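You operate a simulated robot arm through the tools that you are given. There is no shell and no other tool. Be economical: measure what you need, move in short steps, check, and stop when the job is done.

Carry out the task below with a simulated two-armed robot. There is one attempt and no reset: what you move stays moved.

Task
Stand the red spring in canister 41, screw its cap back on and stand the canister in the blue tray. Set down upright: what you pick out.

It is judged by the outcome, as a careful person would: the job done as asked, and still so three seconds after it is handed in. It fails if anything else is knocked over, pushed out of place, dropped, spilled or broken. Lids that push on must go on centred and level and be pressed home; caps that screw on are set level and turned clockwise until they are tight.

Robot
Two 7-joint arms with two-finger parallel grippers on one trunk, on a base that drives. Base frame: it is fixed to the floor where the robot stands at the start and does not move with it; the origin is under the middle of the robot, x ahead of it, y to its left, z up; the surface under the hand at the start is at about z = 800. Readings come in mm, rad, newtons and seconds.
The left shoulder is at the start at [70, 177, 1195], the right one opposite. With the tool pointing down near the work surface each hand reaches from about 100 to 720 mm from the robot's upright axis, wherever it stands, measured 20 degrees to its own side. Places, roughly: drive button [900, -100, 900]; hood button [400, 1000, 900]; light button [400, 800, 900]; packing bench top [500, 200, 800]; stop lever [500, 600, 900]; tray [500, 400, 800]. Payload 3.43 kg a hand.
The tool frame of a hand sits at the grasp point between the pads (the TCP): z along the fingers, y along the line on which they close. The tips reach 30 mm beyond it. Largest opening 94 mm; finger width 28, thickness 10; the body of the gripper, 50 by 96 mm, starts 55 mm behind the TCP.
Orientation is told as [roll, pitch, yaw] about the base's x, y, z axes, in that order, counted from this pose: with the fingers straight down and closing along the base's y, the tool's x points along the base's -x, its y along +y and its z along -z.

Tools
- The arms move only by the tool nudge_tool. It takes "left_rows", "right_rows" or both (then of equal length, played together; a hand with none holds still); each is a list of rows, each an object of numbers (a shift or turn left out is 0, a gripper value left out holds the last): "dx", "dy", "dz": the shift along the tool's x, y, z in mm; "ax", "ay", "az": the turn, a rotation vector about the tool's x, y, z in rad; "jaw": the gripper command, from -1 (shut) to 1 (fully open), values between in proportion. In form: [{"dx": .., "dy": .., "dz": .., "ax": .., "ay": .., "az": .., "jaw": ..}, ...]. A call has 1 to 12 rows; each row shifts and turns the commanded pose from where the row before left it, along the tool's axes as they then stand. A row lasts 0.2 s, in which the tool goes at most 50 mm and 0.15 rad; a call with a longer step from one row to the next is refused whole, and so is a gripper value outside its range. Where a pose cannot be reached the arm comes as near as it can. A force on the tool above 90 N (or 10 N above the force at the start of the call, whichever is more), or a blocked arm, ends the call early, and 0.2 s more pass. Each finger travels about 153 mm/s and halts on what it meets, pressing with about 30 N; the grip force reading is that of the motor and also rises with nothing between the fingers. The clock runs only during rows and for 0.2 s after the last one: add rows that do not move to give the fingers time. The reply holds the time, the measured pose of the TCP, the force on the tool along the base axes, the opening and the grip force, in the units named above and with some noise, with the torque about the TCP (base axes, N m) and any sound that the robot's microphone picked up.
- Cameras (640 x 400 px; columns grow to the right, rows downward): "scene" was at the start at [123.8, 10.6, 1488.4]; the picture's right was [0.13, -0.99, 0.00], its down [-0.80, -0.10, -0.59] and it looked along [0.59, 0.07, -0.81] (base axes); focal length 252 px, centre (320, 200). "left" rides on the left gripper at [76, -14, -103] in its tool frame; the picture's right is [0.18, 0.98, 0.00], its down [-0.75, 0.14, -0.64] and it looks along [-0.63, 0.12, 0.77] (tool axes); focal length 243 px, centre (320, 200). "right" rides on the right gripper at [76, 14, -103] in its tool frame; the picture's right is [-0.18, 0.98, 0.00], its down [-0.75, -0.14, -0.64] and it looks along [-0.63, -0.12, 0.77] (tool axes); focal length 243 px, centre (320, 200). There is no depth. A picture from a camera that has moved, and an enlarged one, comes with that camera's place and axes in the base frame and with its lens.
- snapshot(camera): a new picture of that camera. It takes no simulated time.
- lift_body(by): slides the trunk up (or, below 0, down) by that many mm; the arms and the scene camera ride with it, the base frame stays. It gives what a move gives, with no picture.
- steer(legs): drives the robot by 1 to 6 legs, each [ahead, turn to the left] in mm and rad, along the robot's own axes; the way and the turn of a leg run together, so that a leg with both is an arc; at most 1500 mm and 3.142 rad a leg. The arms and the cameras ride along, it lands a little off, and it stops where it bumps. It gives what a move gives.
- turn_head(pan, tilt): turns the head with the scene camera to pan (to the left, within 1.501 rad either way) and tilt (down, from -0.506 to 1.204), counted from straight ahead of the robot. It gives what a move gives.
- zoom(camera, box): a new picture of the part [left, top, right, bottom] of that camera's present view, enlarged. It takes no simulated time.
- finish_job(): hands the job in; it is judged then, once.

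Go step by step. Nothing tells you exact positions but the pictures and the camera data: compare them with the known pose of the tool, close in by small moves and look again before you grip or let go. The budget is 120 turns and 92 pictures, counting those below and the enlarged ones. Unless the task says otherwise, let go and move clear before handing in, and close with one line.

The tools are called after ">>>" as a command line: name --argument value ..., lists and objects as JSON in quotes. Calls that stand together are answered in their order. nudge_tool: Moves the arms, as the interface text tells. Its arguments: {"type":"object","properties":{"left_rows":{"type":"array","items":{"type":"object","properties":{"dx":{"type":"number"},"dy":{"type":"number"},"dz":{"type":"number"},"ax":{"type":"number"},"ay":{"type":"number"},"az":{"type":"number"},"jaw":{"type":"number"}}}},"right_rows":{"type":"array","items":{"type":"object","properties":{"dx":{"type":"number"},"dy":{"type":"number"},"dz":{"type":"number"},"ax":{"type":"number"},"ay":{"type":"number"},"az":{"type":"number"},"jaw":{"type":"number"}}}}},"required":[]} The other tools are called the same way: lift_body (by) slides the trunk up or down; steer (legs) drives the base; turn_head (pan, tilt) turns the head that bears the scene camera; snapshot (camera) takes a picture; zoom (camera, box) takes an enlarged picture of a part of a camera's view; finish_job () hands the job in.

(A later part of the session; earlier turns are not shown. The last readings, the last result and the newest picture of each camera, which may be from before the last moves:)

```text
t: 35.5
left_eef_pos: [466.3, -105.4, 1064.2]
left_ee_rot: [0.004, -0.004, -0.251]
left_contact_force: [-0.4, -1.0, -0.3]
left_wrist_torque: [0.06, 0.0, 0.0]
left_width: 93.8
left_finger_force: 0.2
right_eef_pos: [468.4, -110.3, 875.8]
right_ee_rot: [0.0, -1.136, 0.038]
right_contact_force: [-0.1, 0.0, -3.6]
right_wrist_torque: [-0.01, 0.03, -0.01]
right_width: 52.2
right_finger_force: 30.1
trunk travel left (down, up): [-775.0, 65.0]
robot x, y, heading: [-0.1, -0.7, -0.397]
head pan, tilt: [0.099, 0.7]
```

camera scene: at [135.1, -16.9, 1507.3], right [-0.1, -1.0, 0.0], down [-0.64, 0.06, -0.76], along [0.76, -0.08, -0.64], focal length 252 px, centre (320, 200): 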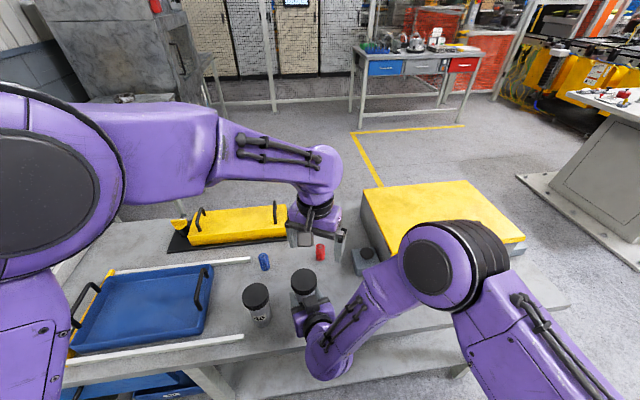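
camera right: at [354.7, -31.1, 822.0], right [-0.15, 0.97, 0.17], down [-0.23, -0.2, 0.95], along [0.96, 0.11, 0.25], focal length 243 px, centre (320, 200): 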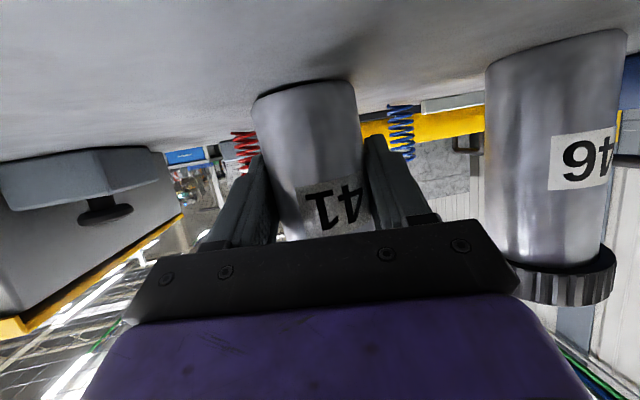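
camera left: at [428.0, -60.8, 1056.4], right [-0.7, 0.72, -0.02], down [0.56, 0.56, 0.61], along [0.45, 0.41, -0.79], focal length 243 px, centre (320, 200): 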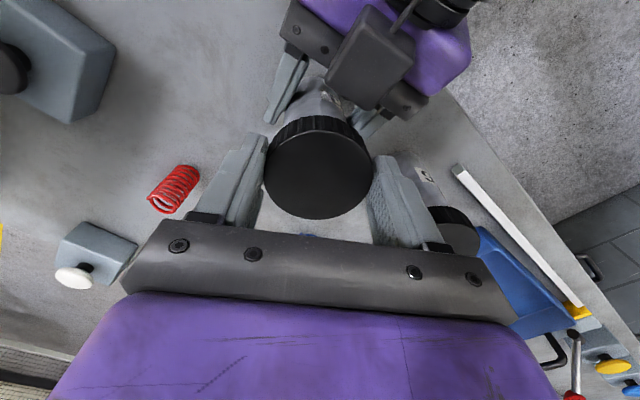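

Carry the canister and left hand back to the same table spot.

>>> nudge_tool --right_rows '[{"dx": -1.3, "dy": 18.9, "dz": 2.8}, {"dx": -1.3, "dy": 18.9, "dz": 2.8}, {"dx": -1.3, "dy": 18.9, "dz": 2.8}, {"dx": -1.3, "dy": 18.9, "dz": 2.8}, {"dx": -1.3, "dy": 18.9, "dz": 2.8}, {}, {"dx": 12.2, "dz": 5.7}, {"dx": 12.2, "dz": 5.7}, {}]' --left_rows '[{"dx": 1.8, "dy": 18.1}, {"dx": 1.8, "dy": 18.1}, {"dx": 1.8, "dy": 18.1}, {"dx": 1.8, "dy": 18.1}, {"dx": 1.8, "dy": 18.1}, {"az": 0.15}, {"az": 0.15}, {}, {}]'

>>> snapshot --camera "left"

>>> snapshot --camera "right"

```text
t: 37.5
left_eef_pos: [479.1, -13.5, 1066.0]
left_ee_rot: [0.005, -0.005, -0.551]
left_contact_force: [1.1, 0.4, -0.2]
left_wrist_torque: [-0.01, -0.04, -0.01]
left_width: 94.3
left_finger_force: 0.1
right_eef_pos: [477.9, -15.4, 850.5]
right_ee_rot: [0.001, -1.137, 0.038]
right_contact_force: [0.0, -0.1, -3.7]
right_wrist_torque: [0.01, 0.01, 0.01]
right_width: 52.4
right_finger_force: 30.6
trunk travel left (down, up): [-775.0, 65.0]
robot x, y, heading: [-3.6, 3.4, -0.398]
head pan, tilt: [0.099, 0.7]
```

```text
59 pictures are left
camera left: at [406.6, 12.6, 1167.3], right [0.36, 0.93, 0.0], down [0.71, -0.28, 0.64], along [0.6, -0.23, -0.76], focal length 243 px, centre (320, 200)
```

left: 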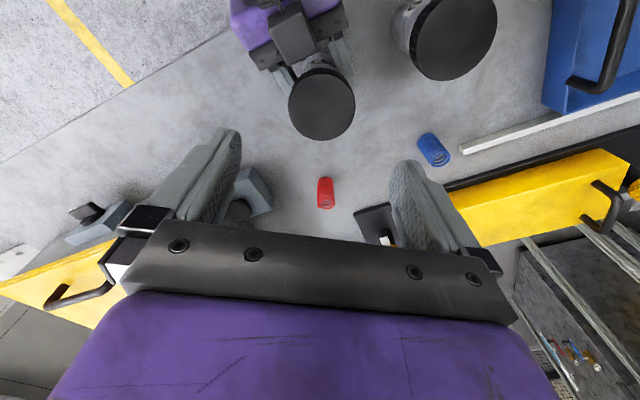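

```text
58 pictures are left
camera right: at [352.4, -4.7, 824.6], right [0.04, 0.99, 0.17], down [-0.26, -0.15, 0.95], along [0.96, -0.08, 0.25], focal length 243 px, centre (320, 200)
```

right: 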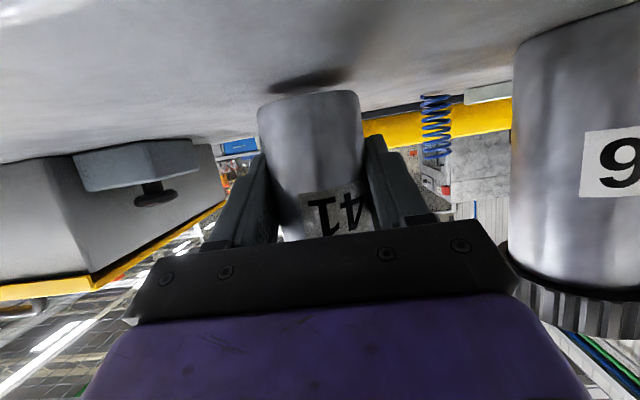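

Still hanging slightly; I lower the right hand in 1 mm steps until it seats, and bring the left hand down.

>>> nudge_tool --right_rows '[{"dx": 0.9, "dz": 0.42}, {"dx": 0.9, "dz": 0.42}, {"dx": 0.9, "dz": 0.42}, {}]' --left_rows '[{"dz": 40}, {"dz": 40}, {"dz": 30}, {}]'

>>> snapshot --camera "left"

```text
t: 38.5
left_eef_pos: [479.8, -16.2, 955.5]
left_ee_rot: [0.004, -0.004, -0.551]
left_contact_force: [-0.2, 0.0, 0.1]
left_wrist_torque: [0.01, 0.01, -0.01]
left_width: 93.7
left_finger_force: 0.0
right_eef_pos: [479.9, -14.9, 847.1]
right_ee_rot: [0.002, -1.136, 0.035]
right_contact_force: [-0.4, -0.1, -3.7]
right_wrist_torque: [0.0, 0.02, -0.01]
right_width: 52.3
right_finger_force: 29.9
trunk travel left (down, up): [-775.0, 65.0]
robot x, y, heading: [0.1, 1.3, -0.402]
head pan, tilt: [0.099, 0.7]
```

```text
57 pictures are left
camera left: at [408.4, 10.7, 1057.4], right [0.36, 0.93, 0.0], down [0.71, -0.28, 0.65], along [0.6, -0.23, -0.76], focal length 243 px, centre (320, 200)
```

left: 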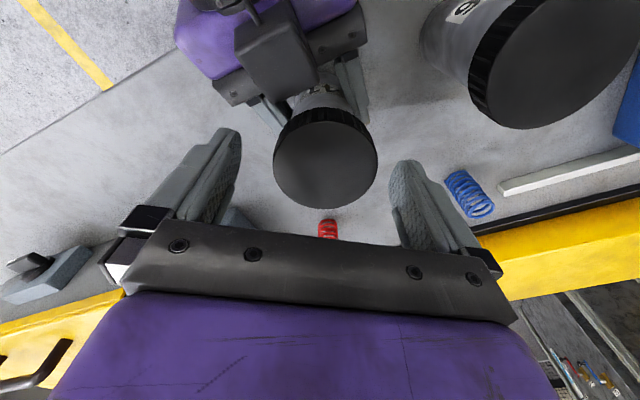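

>>> nudge_tool --right_rows '[{"dx": 1.36, "dz": 0.63}, {"dx": 1.36, "dz": 0.63}, {"dx": 1.36, "dz": 0.63}, {}]'

>>> snapshot --camera "right"

```text
t: 39.5
left_eef_pos: [480.0, -17.0, 956.1]
left_ee_rot: [0.004, -0.003, -0.552]
left_contact_force: [-0.1, 1.1, -0.7]
left_wrist_torque: [0.01, 0.01, -0.01]
left_width: 93.9
left_finger_force: 0.1
right_eef_pos: [479.3, -15.4, 843.5]
right_ee_rot: [0.0, -1.139, 0.037]
right_contact_force: [2.8, 1.5, 9.1]
right_wrist_torque: [0.05, -0.47, 0.02]
right_width: 52.5
right_finger_force: 29.5
trunk travel left (down, up): [-775.0, 65.0]
robot x, y, heading: [0.2, -1.6, -0.399]
head pan, tilt: [0.099, 0.7]
```

```text
56 pictures are left
camera right: at [353.3, -5.2, 817.5], right [0.04, 0.98, 0.17], down [-0.26, -0.15, 0.95], along [0.96, -0.08, 0.25], focal length 243 px, centre (320, 200)
```

right: 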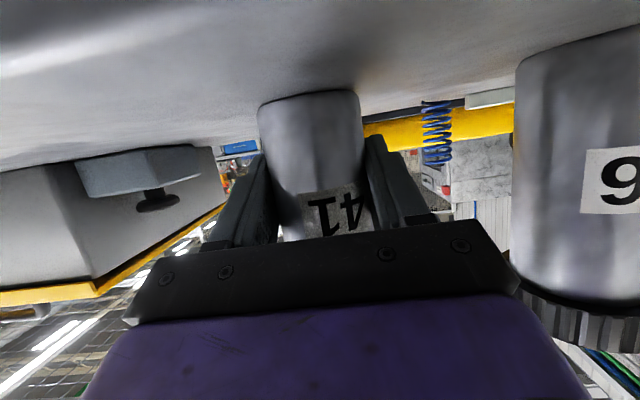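

Seated. I descend on the cap, close and turn 1.05 rad counter-clockwise.

>>> nudge_tool --left_rows '[{"dy": 3, "dz": 10}, {"jaw": -1}, {}, {}, {"az": -0.15}, {"az": -0.15}, {"az": -0.15, "dz": -0.3}, {"az": -0.15}, {"az": -0.15, "dz": -0.3}, {"az": -0.15}, {"az": -0.15}, {}]'

>>> snapshot --camera "left"

```text
t: 42.1
left_eef_pos: [481.6, -12.7, 946.5]
left_ee_rot: [-0.002, -0.008, 0.499]
left_contact_force: [-9.6, -24.8, 1.9]
left_wrist_torque: [-1.47, 0.28, -0.06]
left_width: 62.7
left_finger_force: 29.6
right_eef_pos: [478.9, -13.2, 845.1]
right_ee_rot: [0.003, -1.137, 0.038]
right_contact_force: [15.6, 25.1, 14.8]
right_wrist_torque: [-0.7, 0.23, -0.02]
right_width: 53.3
right_finger_force: 29.8
trunk travel left (down, up): [-775.0, 65.0]
robot x, y, heading: [0.4, -0.7, -0.404]
head pan, tilt: [0.099, 0.7]
```

```text
55 pictures are left
camera left: at [420.5, -62.5, 1048.7], right [-0.63, 0.77, 0.0], down [0.59, 0.48, 0.65], along [0.5, 0.41, -0.76], focal length 243 px, centre (320, 200)
```

left: 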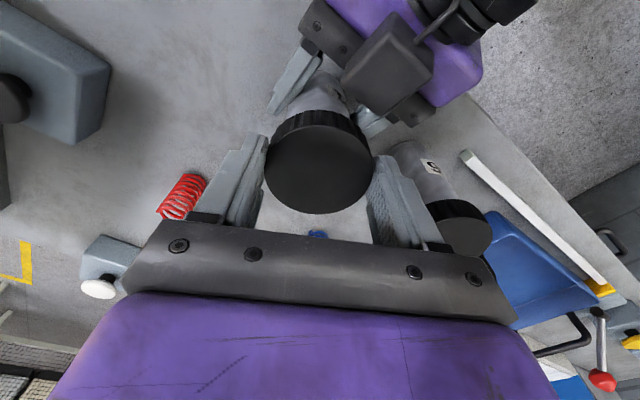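

No drift now; the side load comes from gripping about 5 mm off the cap's axis. I release, rotate back, correct by 4.5 mm and regrip.

>>> nudge_tool --left_rows '[{"jaw": 0.6}, {}, {"az": 0.15}, {"az": 0.15}, {"az": 0.15}, {"az": 0.15}, {"az": 0.15}, {"az": 0.15}, {"az": 0.15}, {"dx": 4.5}, {}]'

>>> snapshot --camera "left"

```text
t: 44.5
left_eef_pos: [477.1, -10.2, 945.3]
left_ee_rot: [0.004, -0.002, -0.551]
left_contact_force: [-0.4, 0.4, 0.2]
left_wrist_torque: [-0.03, 0.01, 0.0]
left_width: 74.9
left_finger_force: 0.1
right_eef_pos: [478.8, -15.9, 842.6]
right_ee_rot: [0.0, -1.136, 0.037]
right_contact_force: [0.8, -0.8, -4.1]
right_wrist_torque: [-0.02, 0.03, 0.03]
right_width: 52.3
right_finger_force: 29.9
trunk travel left (down, up): [-775.0, 65.0]
robot x, y, heading: [4.8, 2.6, -0.396]
head pan, tilt: [0.099, 0.7]
```

```text
54 pictures are left
camera left: at [405.1, 17.1, 1047.7], right [0.36, 0.93, 0.0], down [0.71, -0.28, 0.65], along [0.6, -0.23, -0.76], focal length 243 px, centre (320, 200)
```

left: 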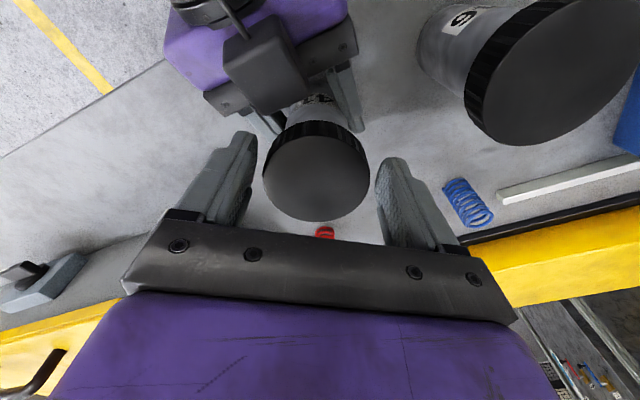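

Cap well centred now. Close and turn another 1.05 rad.

>>> nudge_tool --left_rows '[{"jaw": -1}, {}, {"az": -0.15}, {"az": -0.15}, {"az": -0.15, "dz": -0.3}, {"az": -0.15}, {"az": -0.15, "dz": -0.3}, {"az": -0.15}, {"az": -0.15}, {}]'

>>> zoom --camera "left" --box '[220, 60, 420, 230]'

```text
t: 46.7
left_eef_pos: [479.8, -10.0, 946.8]
left_ee_rot: [-0.007, -0.009, 0.501]
left_contact_force: [0.9, -29.1, 14.6]
left_wrist_torque: [-1.81, -0.26, -0.18]
left_width: 62.7
left_finger_force: 30.3
right_eef_pos: [477.4, -13.0, 841.6]
right_ee_rot: [0.001, -1.135, 0.043]
right_contact_force: [0.6, 32.5, -5.2]
right_wrist_torque: [-0.87, -0.01, 0.26]
right_width: 52.6
right_finger_force: 29.9
trunk travel left (down, up): [-775.0, 65.0]
robot x, y, heading: [-3.1, -0.6, -0.4]
head pan, tilt: [0.099, 0.7]
```

```text
2.35 times, centred on (320, 145) of left
camera zoom: at [418.6, -59.5, 1049.0], right [-0.63, 0.77, -0.01], down [0.59, 0.49, 0.65], along [0.5, 0.41, -0.76], focal length 571 px, centre (320, 329)
```

zoom: 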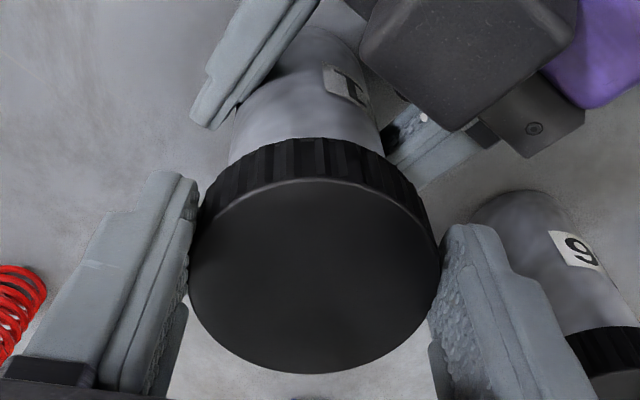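

I relax the side load while gripped, to learn the true axis, then release and rotate back.

>>> nudge_tool --left_rows '[{"dx": 1.2, "dy": -2.0}, {"dx": 1.2, "dy": -2.0}, {}]'

```text
t: 47.5
left_eef_pos: [478.1, -13.2, 947.7]
left_ee_rot: [-0.002, -0.011, 0.5]
left_contact_force: [21.3, -3.9, 3.0]
left_wrist_torque: [-0.16, -1.44, -0.06]
left_width: 63.0
left_finger_force: 29.8
right_eef_pos: [477.5, -15.9, 840.4]
right_ee_rot: [-0.003, -1.138, 0.036]
right_contact_force: [-24.3, 7.8, 3.3]
right_wrist_torque: [0.02, -0.72, 0.22]
right_width: 52.8
right_finger_force: 30.0
trunk travel left (down, up): [-775.0, 65.0]
robot x, y, heading: [-0.7, -0.8, -0.4]
head pan, tilt: [0.099, 0.7]
```

>>> nudge_tool --left_rows '[{"dx": -2.4, "dy": -1.2}, {"jaw": 0.6}, {}, {"az": 0.15}, {"az": 0.15}, {"az": 0.15}, {"az": 0.15}, {"az": 0.15}, {"az": 0.15}, {"az": 0.15}, {"jaw": -1}, {}]'

```text
t: 50.1
left_eef_pos: [482.0, -13.1, 945.8]
left_ee_rot: [0.007, -0.005, -0.553]
left_contact_force: [12.9, 16.4, 6.5]
left_wrist_torque: [1.01, -0.72, 0.08]
left_width: 62.7
left_finger_force: 29.9
right_eef_pos: [479.6, -16.9, 842.6]
right_ee_rot: [-0.002, -1.135, 0.034]
right_contact_force: [-12.3, -17.4, -5.2]
right_wrist_torque: [0.67, -0.66, -0.03]
right_width: 52.5
right_finger_force: 30.5
trunk travel left (down, up): [-775.0, 65.0]
robot x, y, heading: [1.0, 3.6, -0.404]
head pan, tilt: [0.099, 0.7]
```

>>> nudge_tool --left_rows '[{"dy": 1.2}, {"az": -0.15}, {"az": -0.15, "dy": -0.3}, {"az": -0.15, "dy": -0.3}, {"az": -0.15, "dy": -0.4}, {"az": -0.15, "dy": -0.4}, {"az": -0.15, "dy": -0.4}, {"az": -0.15, "dy": -0.4}, {}]'

>>> zoom --camera "left" --box '[220, 60, 420, 230]'

```text
t: 52.1
left_eef_pos: [480.1, -17.7, 946.0]
left_ee_rot: [0.0, -0.006, 0.498]
left_contact_force: [5.2, -3.0, -1.4]
left_wrist_torque: [-0.11, -0.15, -0.09]
left_width: 62.6
left_finger_force: 30.4
right_eef_pos: [478.3, -14.5, 842.4]
right_ee_rot: [0.0, -1.137, 0.039]
right_contact_force: [-5.1, 3.8, -1.6]
right_wrist_torque: [-0.25, -0.37, 0.06]
right_width: 52.4
right_finger_force: 29.4
trunk travel left (down, up): [-775.0, 65.0]
robot x, y, heading: [-0.9, -2.7, -0.397]
head pan, tilt: [0.099, 0.7]
```

```text
2.35 times, centred on (320, 145) of left
camera zoom: at [420.3, -66.0, 1047.7], right [-0.63, 0.77, 0.0], down [0.59, 0.48, 0.65], along [0.5, 0.41, -0.76], focal length 571 px, centre (320, 329)
```

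zoom: 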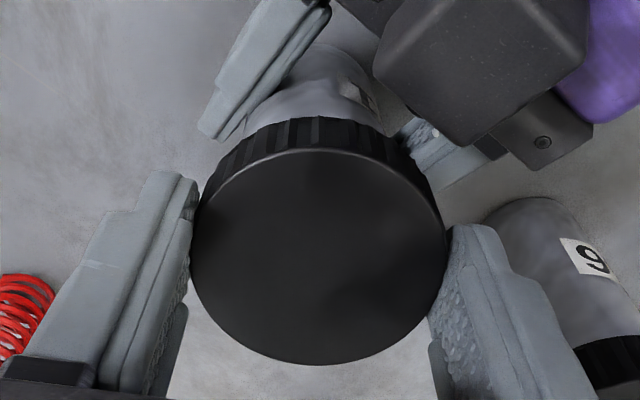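

Forces are small now, about 5.7 rad unscrewed in all. I try a gentle lift to see if the cap is free.

>>> nudge_tool --left_rows '[{"dz": -2}, {"dz": -1}, {}]'

```text
t: 52.9
left_eef_pos: [481.2, -15.8, 948.8]
left_ee_rot: [-0.001, -0.005, 0.498]
left_contact_force: [0.8, -4.4, -1.1]
left_wrist_torque: [-0.14, 0.02, -0.05]
left_width: 62.9
left_finger_force: 30.0
right_eef_pos: [478.3, -15.2, 842.1]
right_ee_rot: [-0.001, -1.135, 0.036]
right_contact_force: [-0.6, 4.8, -2.3]
right_wrist_torque: [-0.3, -0.04, 0.08]
right_width: 52.1
right_finger_force: 30.1
trunk travel left (down, up): [-775.0, 65.0]
robot x, y, heading: [-1.4, -1.6, -0.394]
head pan, tilt: [0.099, 0.7]
```

No resistance; the cap seems free. Lift further and look.

>>> nudge_tool --left_rows '[{"dz": -10}, {"dz": -20}, {"dz": -40}, {}]'

>>> zoom --camera "scene" --box '[160, 180, 400, 330]'

>>> snapshot --camera "left"

```text
t: 53.9
left_eef_pos: [482.2, -15.4, 1021.6]
left_ee_rot: [0.001, -0.006, 0.498]
left_contact_force: [0.0, 0.2, 0.0]
left_wrist_torque: [-0.01, 0.04, 0.0]
left_width: 62.6
left_finger_force: 30.6
right_eef_pos: [479.8, -16.4, 841.8]
right_ee_rot: [0.001, -1.136, 0.035]
right_contact_force: [-1.3, -0.4, -0.2]
right_wrist_torque: [0.0, 0.13, -0.01]
right_width: 52.1
right_finger_force: 29.6
trunk travel left (down, up): [-775.0, 65.0]
robot x, y, heading: [-6.8, 0.4, -0.401]
head pan, tilt: [0.099, 0.7]
```

```text
2.67 times, centred on (280, 255) of scene
camera zoom: at [129.5, -43.2, 1507.3], right [-0.29, -0.96, 0.0], down [-0.62, 0.19, -0.76], along [0.73, -0.22, -0.64], focal length 671 px, centre (427, 53)
```

zoom: 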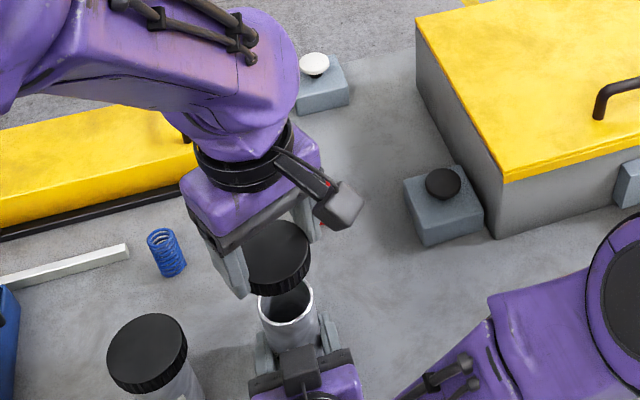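

```text
50 pictures are left
camera left: at [421.7, -65.0, 1122.9], right [-0.63, 0.78, 0.0], down [0.59, 0.48, 0.65], along [0.5, 0.41, -0.76], focal length 243 px, centre (320, 200)
```

left: 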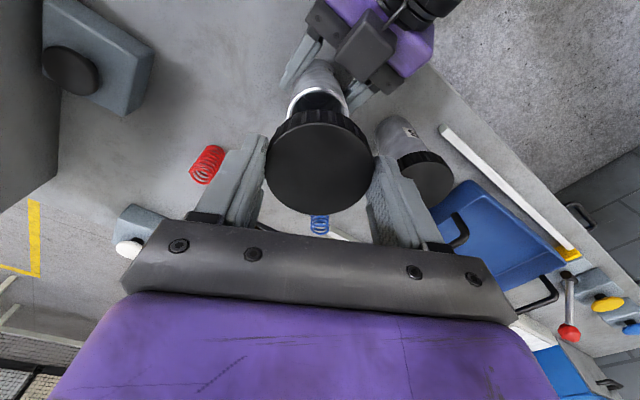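

The cap is off. I'll carry it to a free spot around [610,15], and look into the canister.

>>> nudge_tool --left_rows '[{"dx": -31.7, "dy": -8.7}, {"dx": -31.7, "dy": -8.7}, {"dx": -31.7, "dy": -8.7}, {"dx": -31.7, "dy": -8.7}, {"dz": 40}, {"dz": 40}, {"dz": 40}, {"dz": 35}, {}]'

>>> zoom --camera "scene" --box '[180, 180, 380, 330]'

>>> snapshot --camera "left"

```text
t: 55.9
left_eef_pos: [607.5, 15.1, 861.4]
left_ee_rot: [-0.001, -0.006, 0.498]
left_contact_force: [-0.2, -0.3, -0.7]
left_wrist_torque: [0.05, 0.02, 0.02]
left_width: 62.5
left_finger_force: 29.8
right_eef_pos: [478.2, -15.3, 843.2]
right_ee_rot: [0.001, -1.136, 0.036]
right_contact_force: [0.1, -0.6, -2.9]
right_wrist_torque: [0.0, 0.0, -0.03]
right_width: 52.1
right_finger_force: 29.9
trunk travel left (down, up): [-775.0, 65.0]
robot x, y, heading: [-2.1, 0.1, -0.402]
head pan, tilt: [0.099, 0.7]
```

```text
2.67 times, centred on (280, 255) of scene
camera zoom: at [128.4, -42.8, 1507.3], right [-0.29, -0.96, 0.0], down [-0.62, 0.19, -0.76], along [0.73, -0.22, -0.64], focal length 671 px, centre (427, 53)
```

zoom: 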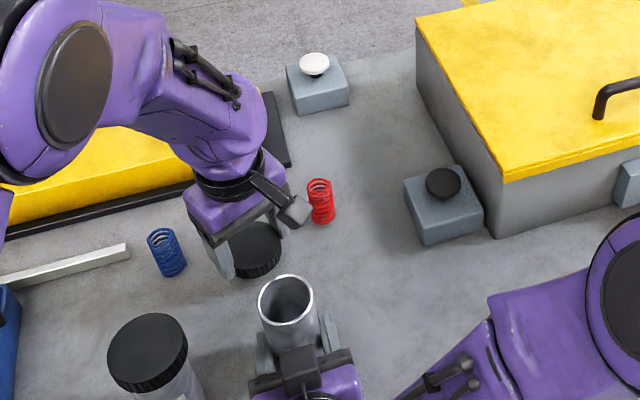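

```text
48 pictures are left
camera left: at [548.6, -34.4, 964.1], right [-0.63, 0.78, 0.0], down [0.59, 0.48, 0.65], along [0.5, 0.41, -0.76], focal length 243 px, centre (320, 200)
```

left: 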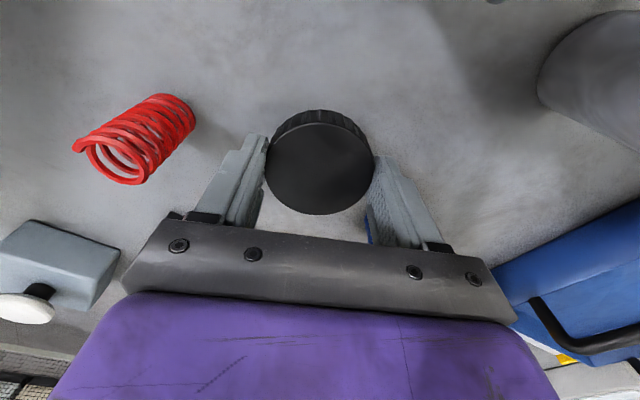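

Lower the cap toward the table in small steps.

>>> nudge_tool --left_rows '[{"dz": 4}, {"dz": 4}, {"dz": 3}, {"dz": 2}, {}]'

>>> zoom --camera "scene" --box '[220, 210, 340, 320]'

```text
t: 57.1
left_eef_pos: [610.2, 14.8, 851.4]
left_ee_rot: [0.0, -0.005, 0.497]
left_contact_force: [-0.3, 0.5, 0.0]
left_wrist_torque: [-0.02, -0.01, -0.03]
left_width: 62.4
left_finger_force: 30.0
right_eef_pos: [479.6, -15.1, 842.1]
right_ee_rot: [0.0, -1.136, 0.037]
right_contact_force: [0.2, 0.0, -3.0]
right_wrist_torque: [0.0, 0.02, -0.03]
right_width: 52.5
right_finger_force: 30.1
trunk travel left (down, up): [-775.0, 65.0]
robot x, y, heading: [1.2, 2.1, -0.395]
head pan, tilt: [0.099, 0.7]
```

```text
3.64 times, centred on (280, 265) of scene
camera zoom: at [128.8, -42.9, 1507.3], right [-0.29, -0.96, 0.0], down [-0.62, 0.19, -0.76], along [0.73, -0.22, -0.64], focal length 915 px, centre (466, -36)
```

zoom: 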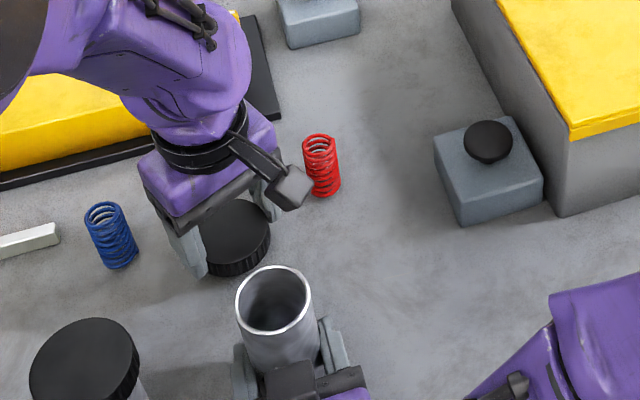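

>>> nudge_tool --left_rows '[{"dz": 2}, {"dz": 2}, {"dz": 2}, {}]'

```text
t: 58.1
left_eef_pos: [610.0, 14.7, 846.7]
left_ee_rot: [0.001, -0.005, 0.497]
left_contact_force: [-0.9, -0.3, -0.2]
left_wrist_torque: [0.03, 0.0, -0.01]
left_width: 62.4
left_finger_force: 29.2
right_eef_pos: [479.2, -15.2, 841.2]
right_ee_rot: [0.0, -1.136, 0.036]
right_contact_force: [-0.3, -0.3, -3.3]
right_wrist_torque: [0.03, 0.03, 0.02]
right_width: 52.3
right_finger_force: 30.0
trunk travel left (down, up): [-775.0, 65.0]
robot x, y, heading: [3.4, 3.1, -0.396]
head pan, tilt: [0.099, 0.7]
```

>>> nudge_tool --left_rows '[{"dz": 1.5}, {"dz": 1.5}, {"dz": 1.5}, {"dz": 1.5}, {}]'

```text
t: 59.3
left_eef_pos: [610.3, 14.5, 839.4]
left_ee_rot: [0.001, -0.004, 0.498]
left_contact_force: [-0.7, 0.4, 0.3]
left_wrist_torque: [-0.02, 0.0, -0.01]
left_width: 62.5
left_finger_force: 29.8
right_eef_pos: [479.6, -15.2, 841.3]
right_ee_rot: [0.0, -1.136, 0.037]
right_contact_force: [0.0, -0.3, -3.3]
right_wrist_torque: [-0.01, 0.0, 0.0]
right_width: 52.2
right_finger_force: 29.5
trunk travel left (down, up): [-775.0, 65.0]
robot x, y, heading: [1.9, 0.3, -0.393]
head pan, tilt: [0.099, 0.7]
```

Still no contact. Continue in 1.5 mm steps.

>>> nudge_tool --left_rows '[{"dz": 1.5}, {"dz": 1.5}, {"dz": 1}, {}]'

>>> zoom --camera "scene" --box '[220, 220, 300, 280]'

```text
t: 60.3
left_eef_pos: [608.3, 15.1, 837.0]
left_ee_rot: [0.0, -0.008, 0.496]
left_contact_force: [-0.5, 0.8, 1.3]
left_wrist_torque: [0.08, 0.09, 0.0]
left_width: 62.6
left_finger_force: 29.5
right_eef_pos: [480.2, -15.2, 842.2]
right_ee_rot: [0.0, -1.136, 0.037]
right_contact_force: [0.1, -0.5, -3.6]
right_wrist_torque: [0.02, 0.01, -0.01]
right_width: 52.7
right_finger_force: 29.8
trunk travel left (down, up): [-775.0, 65.0]
robot x, y, heading: [0.1, -2.4, -0.398]
head pan, tilt: [0.099, 0.7]
```

```text
6.67 times, centred on (260, 250) of scene
camera zoom: at [128.7, -42.9, 1507.3], right [-0.29, -0.96, 0.0], down [-0.62, 0.19, -0.76], along [0.73, -0.22, -0.64], focal length 1677 px, centre (720, -133)
```

zoom: 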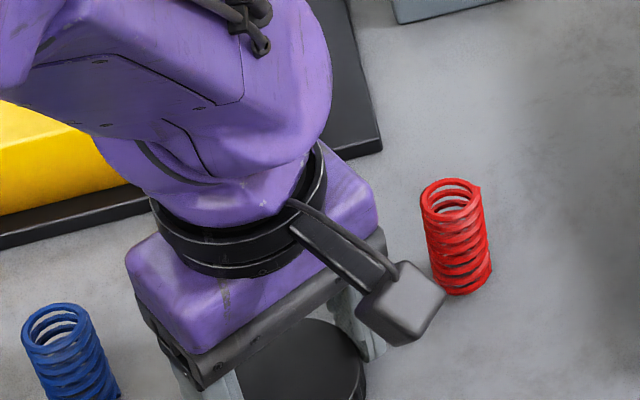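

>>> nudge_tool --left_rows '[{"dz": 1}, {}]'

```text
t: 60.9
left_eef_pos: [608.4, 15.0, 836.5]
left_ee_rot: [-0.002, -0.01, 0.5]
left_contact_force: [-0.2, -0.1, 9.5]
left_wrist_torque: [-0.07, 0.27, 0.03]
left_width: 62.7
left_finger_force: 30.0
right_eef_pos: [478.8, -14.6, 843.8]
right_ee_rot: [-0.001, -1.136, 0.036]
right_contact_force: [-0.3, -0.5, -3.1]
right_wrist_torque: [0.02, 0.02, -0.03]
right_width: 52.6
right_finger_force: 29.9
trunk travel left (down, up): [-775.0, 65.0]
robot x, y, heading: [1.9, 2.0, -0.394]
head pan, tilt: [0.099, 0.7]
```

The cap stands on the table. I release it, rise and go over to the red spring.

>>> nudge_tool --left_rows '[{"dz": -0.5}, {"jaw": 1}, {}, {"dz": -40}, {"dz": -50}, {"dz": -50}, {"dy": -34.4}, {"dy": -34.4}, {"dy": -34.4}, {}]'

>>> snapshot --camera "left"

>>> zoom --camera "scene" --box '[180, 180, 340, 330]'

```text
t: 63.1
left_eef_pos: [658.5, -75.9, 977.7]
left_ee_rot: [0.0, -0.005, 0.5]
left_contact_force: [-0.2, -0.7, -0.4]
left_wrist_torque: [0.0, -0.01, -0.04]
left_width: 93.9
left_finger_force: 0.1
right_eef_pos: [479.2, -16.2, 842.6]
right_ee_rot: [0.0, -1.137, 0.039]
right_contact_force: [-0.5, 0.1, -3.0]
right_wrist_torque: [0.0, -0.02, -0.02]
right_width: 52.4
right_finger_force: 29.1
trunk travel left (down, up): [-775.0, 65.0]
robot x, y, heading: [3.8, -2.4, -0.403]
head pan, tilt: [0.099, 0.7]
```

```text
45 pictures are left
camera left: at [599.1, -125.8, 1079.8], right [-0.63, 0.78, 0.0], down [0.59, 0.48, 0.65], along [0.5, 0.41, -0.76], focal length 243 px, centre (320, 200)
```

left: 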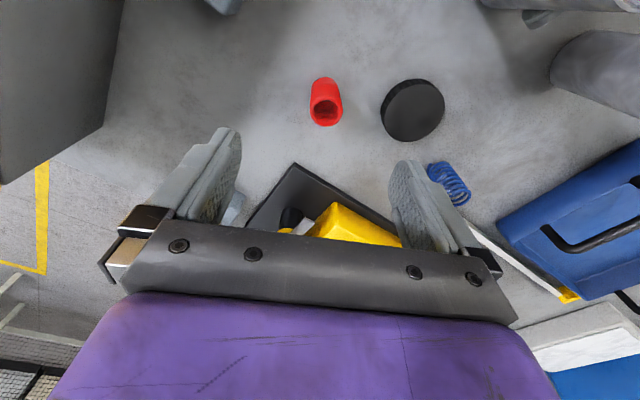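

```text
2.67 times, centred on (260, 255) of scene
camera zoom: at [128.3, -42.4, 1507.3], right [-0.29, -0.96, 0.0], down [-0.62, 0.19, -0.76], along [0.73, -0.22, -0.64], focal length 671 px, centre (480, 53)
```

zoom: 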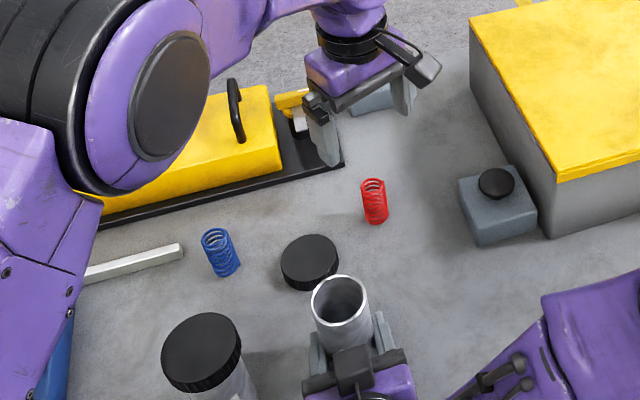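

The spring is nearly under the hand; its top is at about z=865. I shift 5 mm and descend, then look.

>>> nudge_tool --left_rows '[{"dy": 5}, {"dz": 35}, {"dz": 30}, {}]'

>>> snapshot --camera "left"

```text
t: 64.1
left_eef_pos: [655.8, -71.3, 911.6]
left_ee_rot: [0.0, -0.008, 0.497]
left_contact_force: [0.0, 0.3, 0.2]
left_wrist_torque: [-0.01, 0.02, -0.04]
left_width: 94.2
left_finger_force: 0.0
right_eef_pos: [479.0, -15.7, 842.5]
right_ee_rot: [-0.001, -1.137, 0.038]
right_contact_force: [-0.4, -0.2, -2.3]
right_wrist_torque: [0.0, 0.01, 0.01]
right_width: 52.1
right_finger_force: 30.0
trunk travel left (down, up): [-775.0, 65.0]
robot x, y, heading: [0.4, 2.0, -0.394]
head pan, tilt: [0.099, 0.7]
```

```text
43 pictures are left
camera left: at [595.4, -120.2, 1014.0], right [-0.63, 0.78, 0.0], down [0.59, 0.48, 0.65], along [0.5, 0.41, -0.76], focal length 243 px, centre (320, 200)
```

left: 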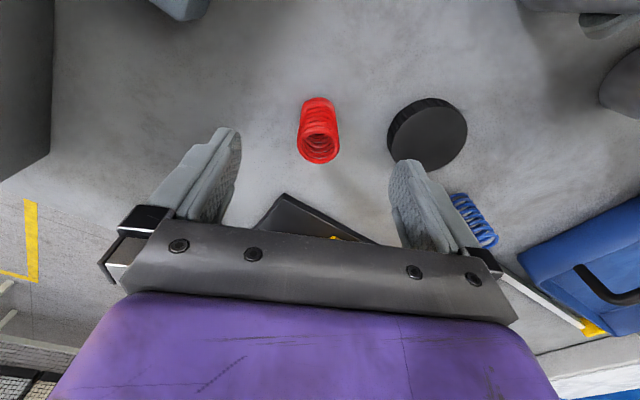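

Aligned with the spring top near z≈865. I descend 26 mm to grip its top 10 mm, and close.

>>> nudge_tool --left_rows '[{"dz": 26}, {}, {"jaw": -1}, {}, {}]'

>>> snapshot --camera "left"

>>> zoom --camera "scene" --box '[220, 190, 320, 260]'

```text
t: 65.3
left_eef_pos: [655.0, -71.7, 885.6]
left_ee_rot: [0.0, -0.003, 0.499]
left_contact_force: [0.5, -0.5, -0.1]
left_wrist_torque: [-0.01, 0.0, 0.0]
left_width: 28.1
left_finger_force: 30.2
right_eef_pos: [479.4, -14.5, 842.7]
right_ee_rot: [-0.001, -1.137, 0.037]
right_contact_force: [-0.3, 0.8, -2.8]
right_wrist_torque: [0.05, 0.03, 0.03]
right_width: 52.2
right_finger_force: 29.7
trunk travel left (down, up): [-775.0, 65.0]
robot x, y, heading: [1.1, -0.8, -0.397]
head pan, tilt: [0.099, 0.7]
```

```text
42 pictures are left
camera left: at [595.7, -121.5, 988.3], right [-0.63, 0.78, 0.0], down [0.59, 0.48, 0.65], along [0.5, 0.41, -0.76], focal length 243 px, centre (320, 200)
```

left: 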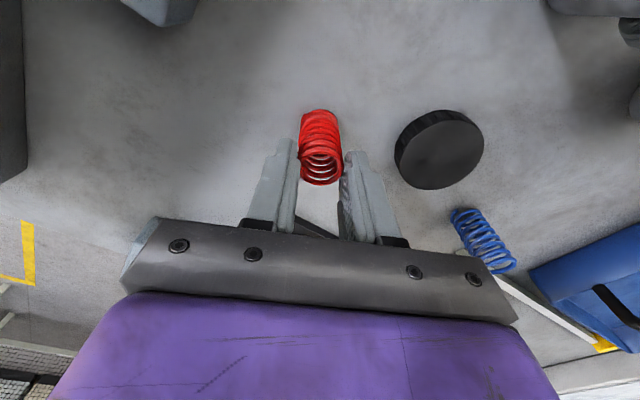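

```text
5.71 times, centred on (270, 225) of scene
camera zoom: at [128.8, -43.0, 1507.3], right [-0.29, -0.96, 0.0], down [-0.62, 0.19, -0.76], along [0.73, -0.22, -0.64], focal length 1437 px, centre (606, 57)
```

zoom: 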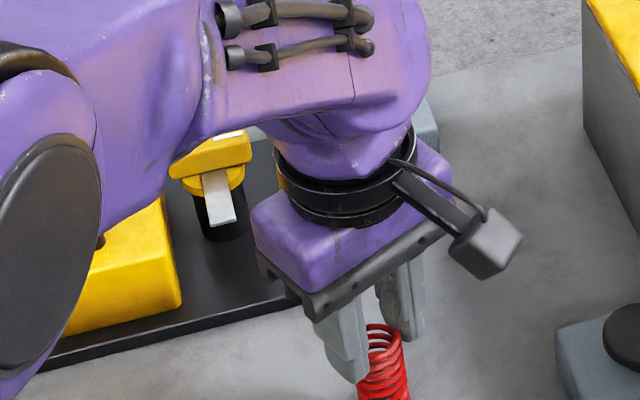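

The spring is held. Lift it 145 mm and carry it above the canister mouth.

>>> nudge_tool --left_rows '[{"dz": -25}, {"dz": -40}, {"dz": -40}, {"dz": -45}, {"dx": 25.3, "dy": 26.6}, {"dx": 25.3, "dy": 26.6}, {"dx": 25.3, "dy": 26.6}, {"dx": 25.3, "dy": 26.6}, {"dx": 25.1, "dy": 26.4}, {}]'

>>> snapshot --camera "left"

>>> zoom --camera "scene" --box '[220, 200, 360, 320]'

```text
t: 67.5
left_eef_pos: [480.6, -15.8, 1037.7]
left_ee_rot: [0.0, -0.005, 0.498]
left_contact_force: [1.4, 0.3, -0.6]
left_wrist_torque: [0.01, -0.01, 0.01]
left_width: 28.2
left_finger_force: 30.3
right_eef_pos: [478.2, -15.4, 843.1]
right_ee_rot: [0.003, -1.136, 0.036]
right_contact_force: [-1.4, 0.2, -0.4]
right_wrist_torque: [0.02, 0.09, -0.01]
right_width: 52.4
right_finger_force: 29.7
trunk travel left (down, up): [-775.0, 65.0]
robot x, y, heading: [0.1, 0.8, -0.4]
head pan, tilt: [0.099, 0.7]
```

```text
40 pictures are left
camera left: at [421.2, -66.3, 1139.9], right [-0.63, 0.78, 0.0], down [0.59, 0.48, 0.65], along [0.5, 0.41, -0.76], focal length 243 px, centre (320, 200)
```

left: 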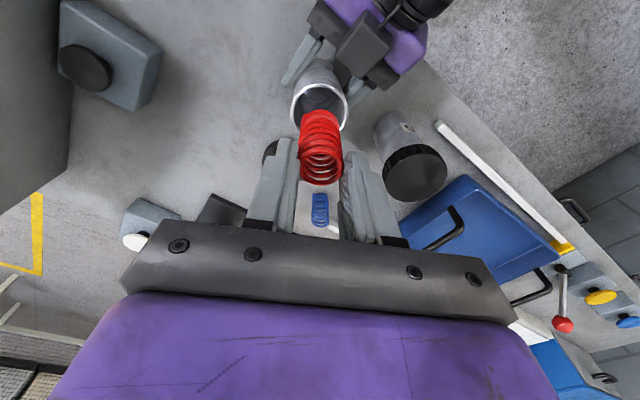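

```text
3.33 times, centred on (290, 260) of scene
camera zoom: at [129.6, -43.2, 1507.3], right [-0.29, -0.96, 0.0], down [-0.62, 0.19, -0.76], along [0.73, -0.22, -0.65], focal length 838 px, centre (420, 0)
```

zoom: 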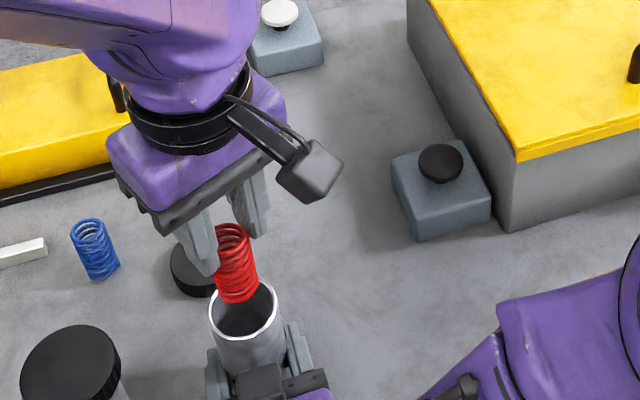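

The mouth lines up under the spring within about 2 mm. I descend halfway and check for contact forces.

>>> nudge_tool --left_rows '[{"dx": 1, "dz": 15}, {"dz": 15}, {"dz": 15}, {}]'

>>> zoom --camera "left" --box '[240, 60, 400, 200]'

>>> zoom --camera "scene" --box '[240, 240, 320, 310]'

```text
t: 68.5
left_eef_pos: [481.0, -15.3, 992.8]
left_ee_rot: [-0.001, -0.007, 0.497]
left_contact_force: [0.6, 0.0, -0.7]
left_wrist_torque: [0.02, -0.02, -0.03]
left_width: 27.9
left_finger_force: 29.8
right_eef_pos: [478.8, -15.3, 842.2]
right_ee_rot: [-0.001, -1.137, 0.035]
right_contact_force: [0.4, 0.2, -3.4]
right_wrist_torque: [0.0, 0.01, -0.04]
right_width: 52.0
right_finger_force: 30.0
trunk travel left (down, up): [-775.0, 65.0]
robot x, y, heading: [1.8, 1.4, -0.397]
head pan, tilt: [0.099, 0.7]
```

```text
2.86 times, centred on (320, 130) of left
camera zoom: at [420.2, -65.4, 1093.8], right [-0.63, 0.78, 0.0], down [0.59, 0.48, 0.65], along [0.5, 0.41, -0.76], focal length 693 px, centre (320, 400)
```

zoom: 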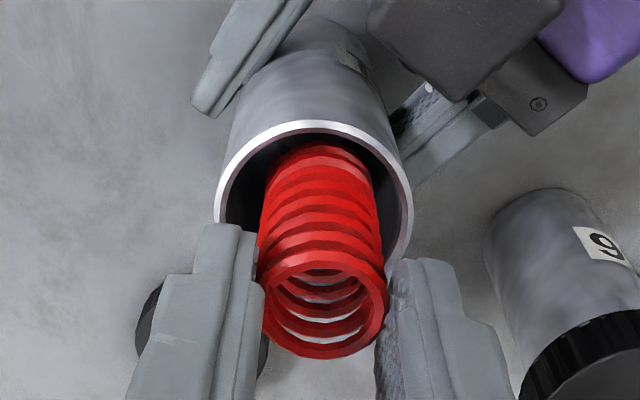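

```text
5.71 times, centred on (280, 275) of scene
camera zoom: at [128.7, -42.9, 1507.3], right [-0.29, -0.96, 0.0], down [-0.62, 0.19, -0.76], along [0.73, -0.22, -0.64], focal length 1437 px, centre (549, -229)
```

zoom: 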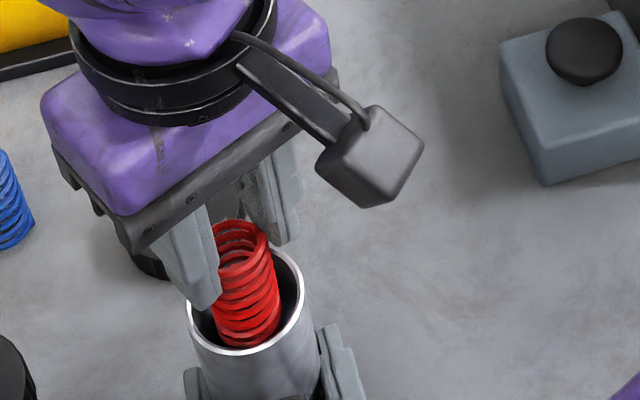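

The spring has entered the mouth cleanly. I descend until the fingertips are just above the rim.

>>> nudge_tool --left_rows '[{"dz": 12}, {"dz": 12}, {"dz": 8}, {}]'

>>> zoom --camera "scene" --box '[240, 240, 320, 310]'

>>> zoom --camera "left" --box '[240, 60, 400, 200]'

```text
t: 69.5
left_eef_pos: [480.7, -16.3, 957.3]
left_ee_rot: [0.002, -0.005, 0.499]
left_contact_force: [1.1, -1.1, 0.2]
left_wrist_torque: [-0.04, 0.0, 0.04]
left_width: 28.0
left_finger_force: 30.2
right_eef_pos: [478.7, -15.9, 841.9]
right_ee_rot: [0.0, -1.137, 0.036]
right_contact_force: [-0.8, -0.1, -3.2]
right_wrist_torque: [0.04, 0.05, -0.01]
right_width: 52.1
right_finger_force: 29.3
trunk travel left (down, up): [-775.0, 65.0]
robot x, y, heading: [-1.2, -1.3, -0.4]
head pan, tilt: [0.099, 0.7]
```

```text
5.71 times, centred on (280, 275) of scene
camera zoom: at [128.7, -42.9, 1507.3], right [-0.29, -0.96, 0.0], down [-0.62, 0.19, -0.76], along [0.73, -0.22, -0.64], focal length 1437 px, centre (549, -229)
```

zoom: 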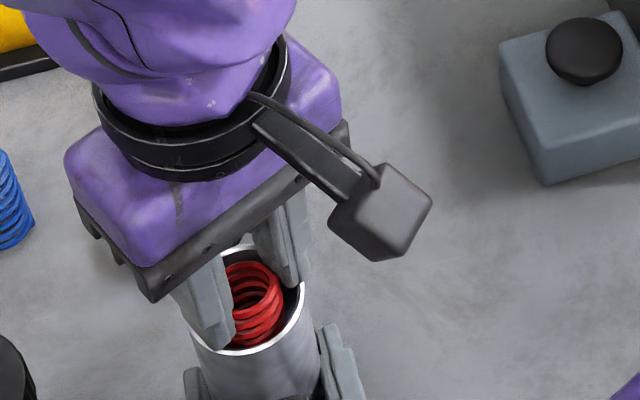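

```text
2.86 times, centred on (320, 130) of left
camera zoom: at [420.4, -66.4, 1060.4], right [-0.63, 0.78, 0.0], down [0.59, 0.48, 0.65], along [0.5, 0.41, -0.76], focal length 693 px, centre (320, 400)
```

zoom: 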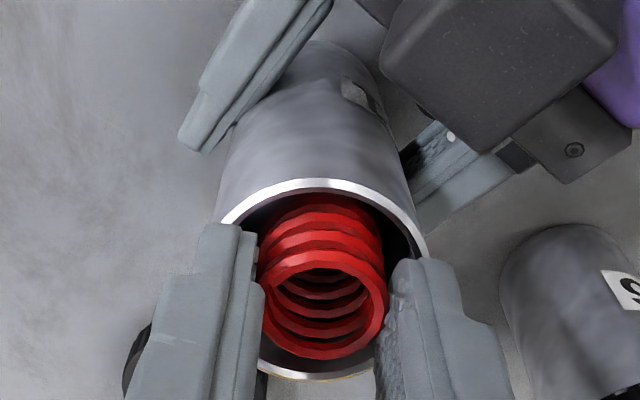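

Fingertips are at the rim and the spring is well inside. I release by a small opening.

>>> nudge_tool --left_rows '[{"jaw": -0.2}, {}, {"dz": -40}, {"dz": -40}, {}]'

>>> zoom --camera "left" --box '[240, 40, 400, 180]'

>>> zoom --camera "scene" --box '[240, 230, 320, 300]'

```text
t: 70.7
left_eef_pos: [480.0, -19.0, 1038.7]
left_ee_rot: [0.0, -0.003, 0.498]
left_contact_force: [0.5, -0.1, -0.2]
left_wrist_torque: [0.0, 0.02, -0.01]
left_width: 37.5
left_finger_force: 0.1
right_eef_pos: [478.3, -15.9, 841.5]
right_ee_rot: [0.002, -1.136, 0.034]
right_contact_force: [0.2, 0.6, -2.1]
right_wrist_torque: [0.02, 0.04, -0.02]
right_width: 52.2
right_finger_force: 30.0
trunk travel left (down, up): [-775.0, 65.0]
robot x, y, heading: [-1.2, 4.8, -0.399]
head pan, tilt: [0.099, 0.7]
```

```text
2.86 times, centred on (320, 110) of left
camera zoom: at [420.5, -68.1, 1141.9], right [-0.63, 0.78, 0.0], down [0.59, 0.48, 0.65], along [0.5, 0.41, -0.76], focal length 693 px, centre (320, 457)
```

zoom: 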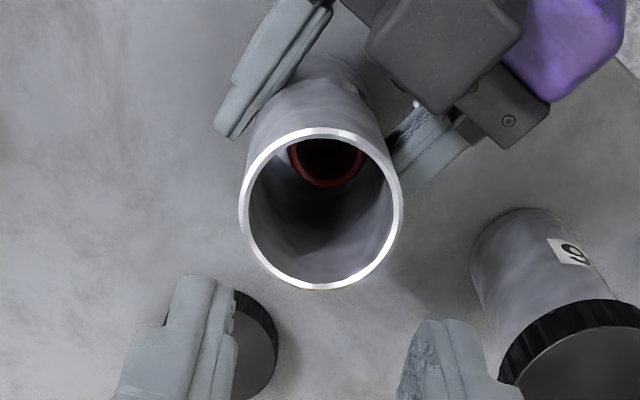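

```text
5.71 times, centred on (280, 265) of scene
camera zoom: at [129.2, -43.2, 1507.3], right [-0.29, -0.96, 0.0], down [-0.62, 0.19, -0.76], along [0.73, -0.22, -0.64], focal length 1437 px, centre (549, -171)
```

zoom: 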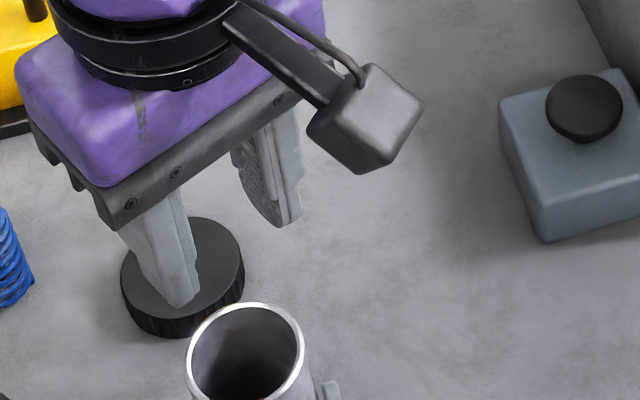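

The spring stands in the canister. Now I return to the cap, following my own path back, with the hand open.

>>> nudge_tool --left_rows '[{"dx": -31.8, "dy": -8.65, "jaw": 1}, {"dx": -31.8, "dy": -8.65}, {"dx": -31.8, "dy": -8.65}, {"dx": -31.9, "dy": -8.65}, {"dz": 40}, {"dz": 40}, {"dz": 40}, {"dz": 35}, {}]'

>>> snapshot --camera "left"

```text
t: 72.7
left_eef_pos: [608.8, 14.1, 886.2]
left_ee_rot: [-0.002, -0.006, 0.497]
left_contact_force: [-0.3, 0.1, 0.4]
left_wrist_torque: [-0.02, 0.02, 0.01]
left_width: 94.0
left_finger_force: 0.1
right_eef_pos: [479.1, -15.1, 842.2]
right_ee_rot: [0.001, -1.136, 0.037]
right_contact_force: [-0.6, -0.7, -2.2]
right_wrist_torque: [-0.02, 0.05, 0.01]
right_width: 52.3
right_finger_force: 30.0
trunk travel left (down, up): [-775.0, 65.0]
robot x, y, heading: [-0.2, -2.9, -0.399]
head pan, tilt: [0.099, 0.7]
```

```text
32 pictures are left
camera left: at [550.3, -36.1, 988.3], right [-0.63, 0.78, 0.0], down [0.59, 0.48, 0.65], along [0.5, 0.41, -0.76], focal length 243 px, centre (320, 200)
```

left: 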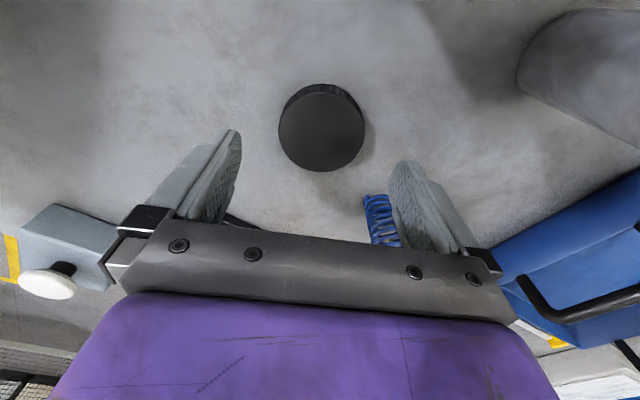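

Cap is centred. I descend 48 mm, close and lift.

>>> nudge_tool --left_rows '[{"dz": 24}, {"dz": 23}, {}, {"jaw": -1}, {}, {}]'

```text
t: 74.1
left_eef_pos: [609.3, 12.5, 837.6]
left_ee_rot: [0.002, -0.005, 0.499]
left_contact_force: [0.1, 0.4, -0.6]
left_wrist_torque: [0.0, 0.01, -0.01]
left_width: 62.6
left_finger_force: 30.1
right_eef_pos: [478.8, -14.9, 841.6]
right_ee_rot: [-0.001, -1.136, 0.037]
right_contact_force: [0.0, -0.7, -2.3]
right_wrist_torque: [-0.05, 0.09, 0.02]
right_width: 52.5
right_finger_force: 29.9
trunk travel left (down, up): [-775.0, 65.0]
robot x, y, heading: [0.8, 3.3, -0.396]
head pan, tilt: [0.099, 0.7]
```

Gripped. Lift the cap and carry it back above the canister.

>>> nudge_tool --left_rows '[{"dz": -35}, {"dz": -50}, {"dz": -50}, {"dz": -50}, {"dx": 31.7, "dy": 8.7}, {"dx": 31.7, "dy": 8.7}, {"dx": 31.7, "dy": 8.7}, {"dx": 31.7, "dy": 8.7}, {}, {"dz": 30}, {"dz": 20}, {}]'

>>> snapshot --camera "left"

>>> zoom --camera "scene" --box '[240, 230, 320, 300]'

```text
t: 76.7
left_eef_pos: [481.2, -14.8, 968.9]
left_ee_rot: [0.001, -0.005, 0.498]
left_contact_force: [0.8, -0.6, -1.2]
left_wrist_torque: [0.0, 0.0, 0.01]
left_width: 62.5
left_finger_force: 29.7
right_eef_pos: [478.2, -16.6, 842.0]
right_ee_rot: [-0.001, -1.136, 0.037]
right_contact_force: [0.8, 0.1, -2.8]
right_wrist_torque: [0.02, 0.02, 0.01]
right_width: 52.2
right_finger_force: 30.0
trunk travel left (down, up): [-775.0, 65.0]
robot x, y, heading: [1.6, -2.8, -0.397]
head pan, tilt: [0.099, 0.7]
```

```text
31 pictures are left
camera left: at [421.8, -65.3, 1072.3], right [-0.63, 0.78, 0.0], down [0.59, 0.48, 0.65], along [0.5, 0.41, -0.76], focal length 243 px, centre (320, 200)
```

left: 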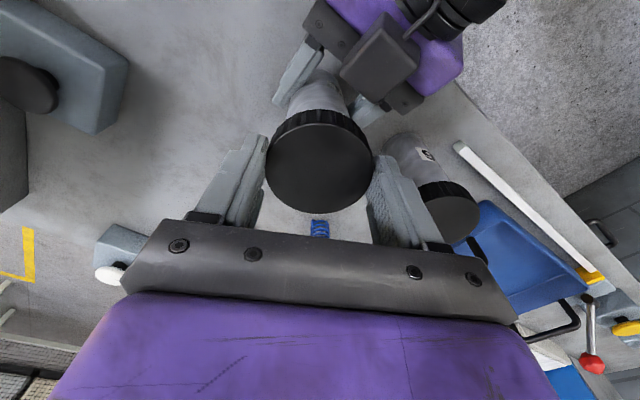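

```text
5.71 times, centred on (280, 265) of scene
camera zoom: at [128.6, -42.8, 1507.3], right [-0.29, -0.96, 0.0], down [-0.62, 0.19, -0.76], along [0.73, -0.22, -0.64], focal length 1437 px, centre (549, -171)
```

zoom: 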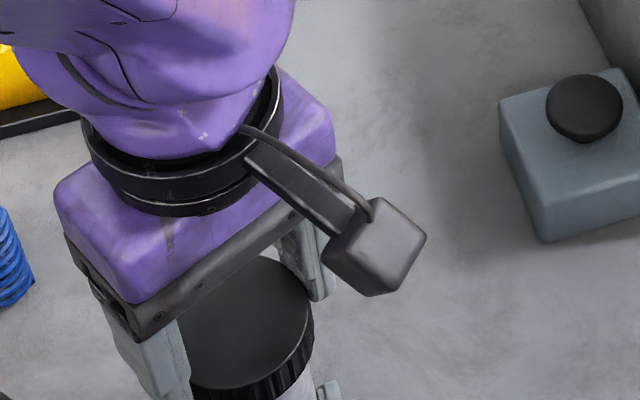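

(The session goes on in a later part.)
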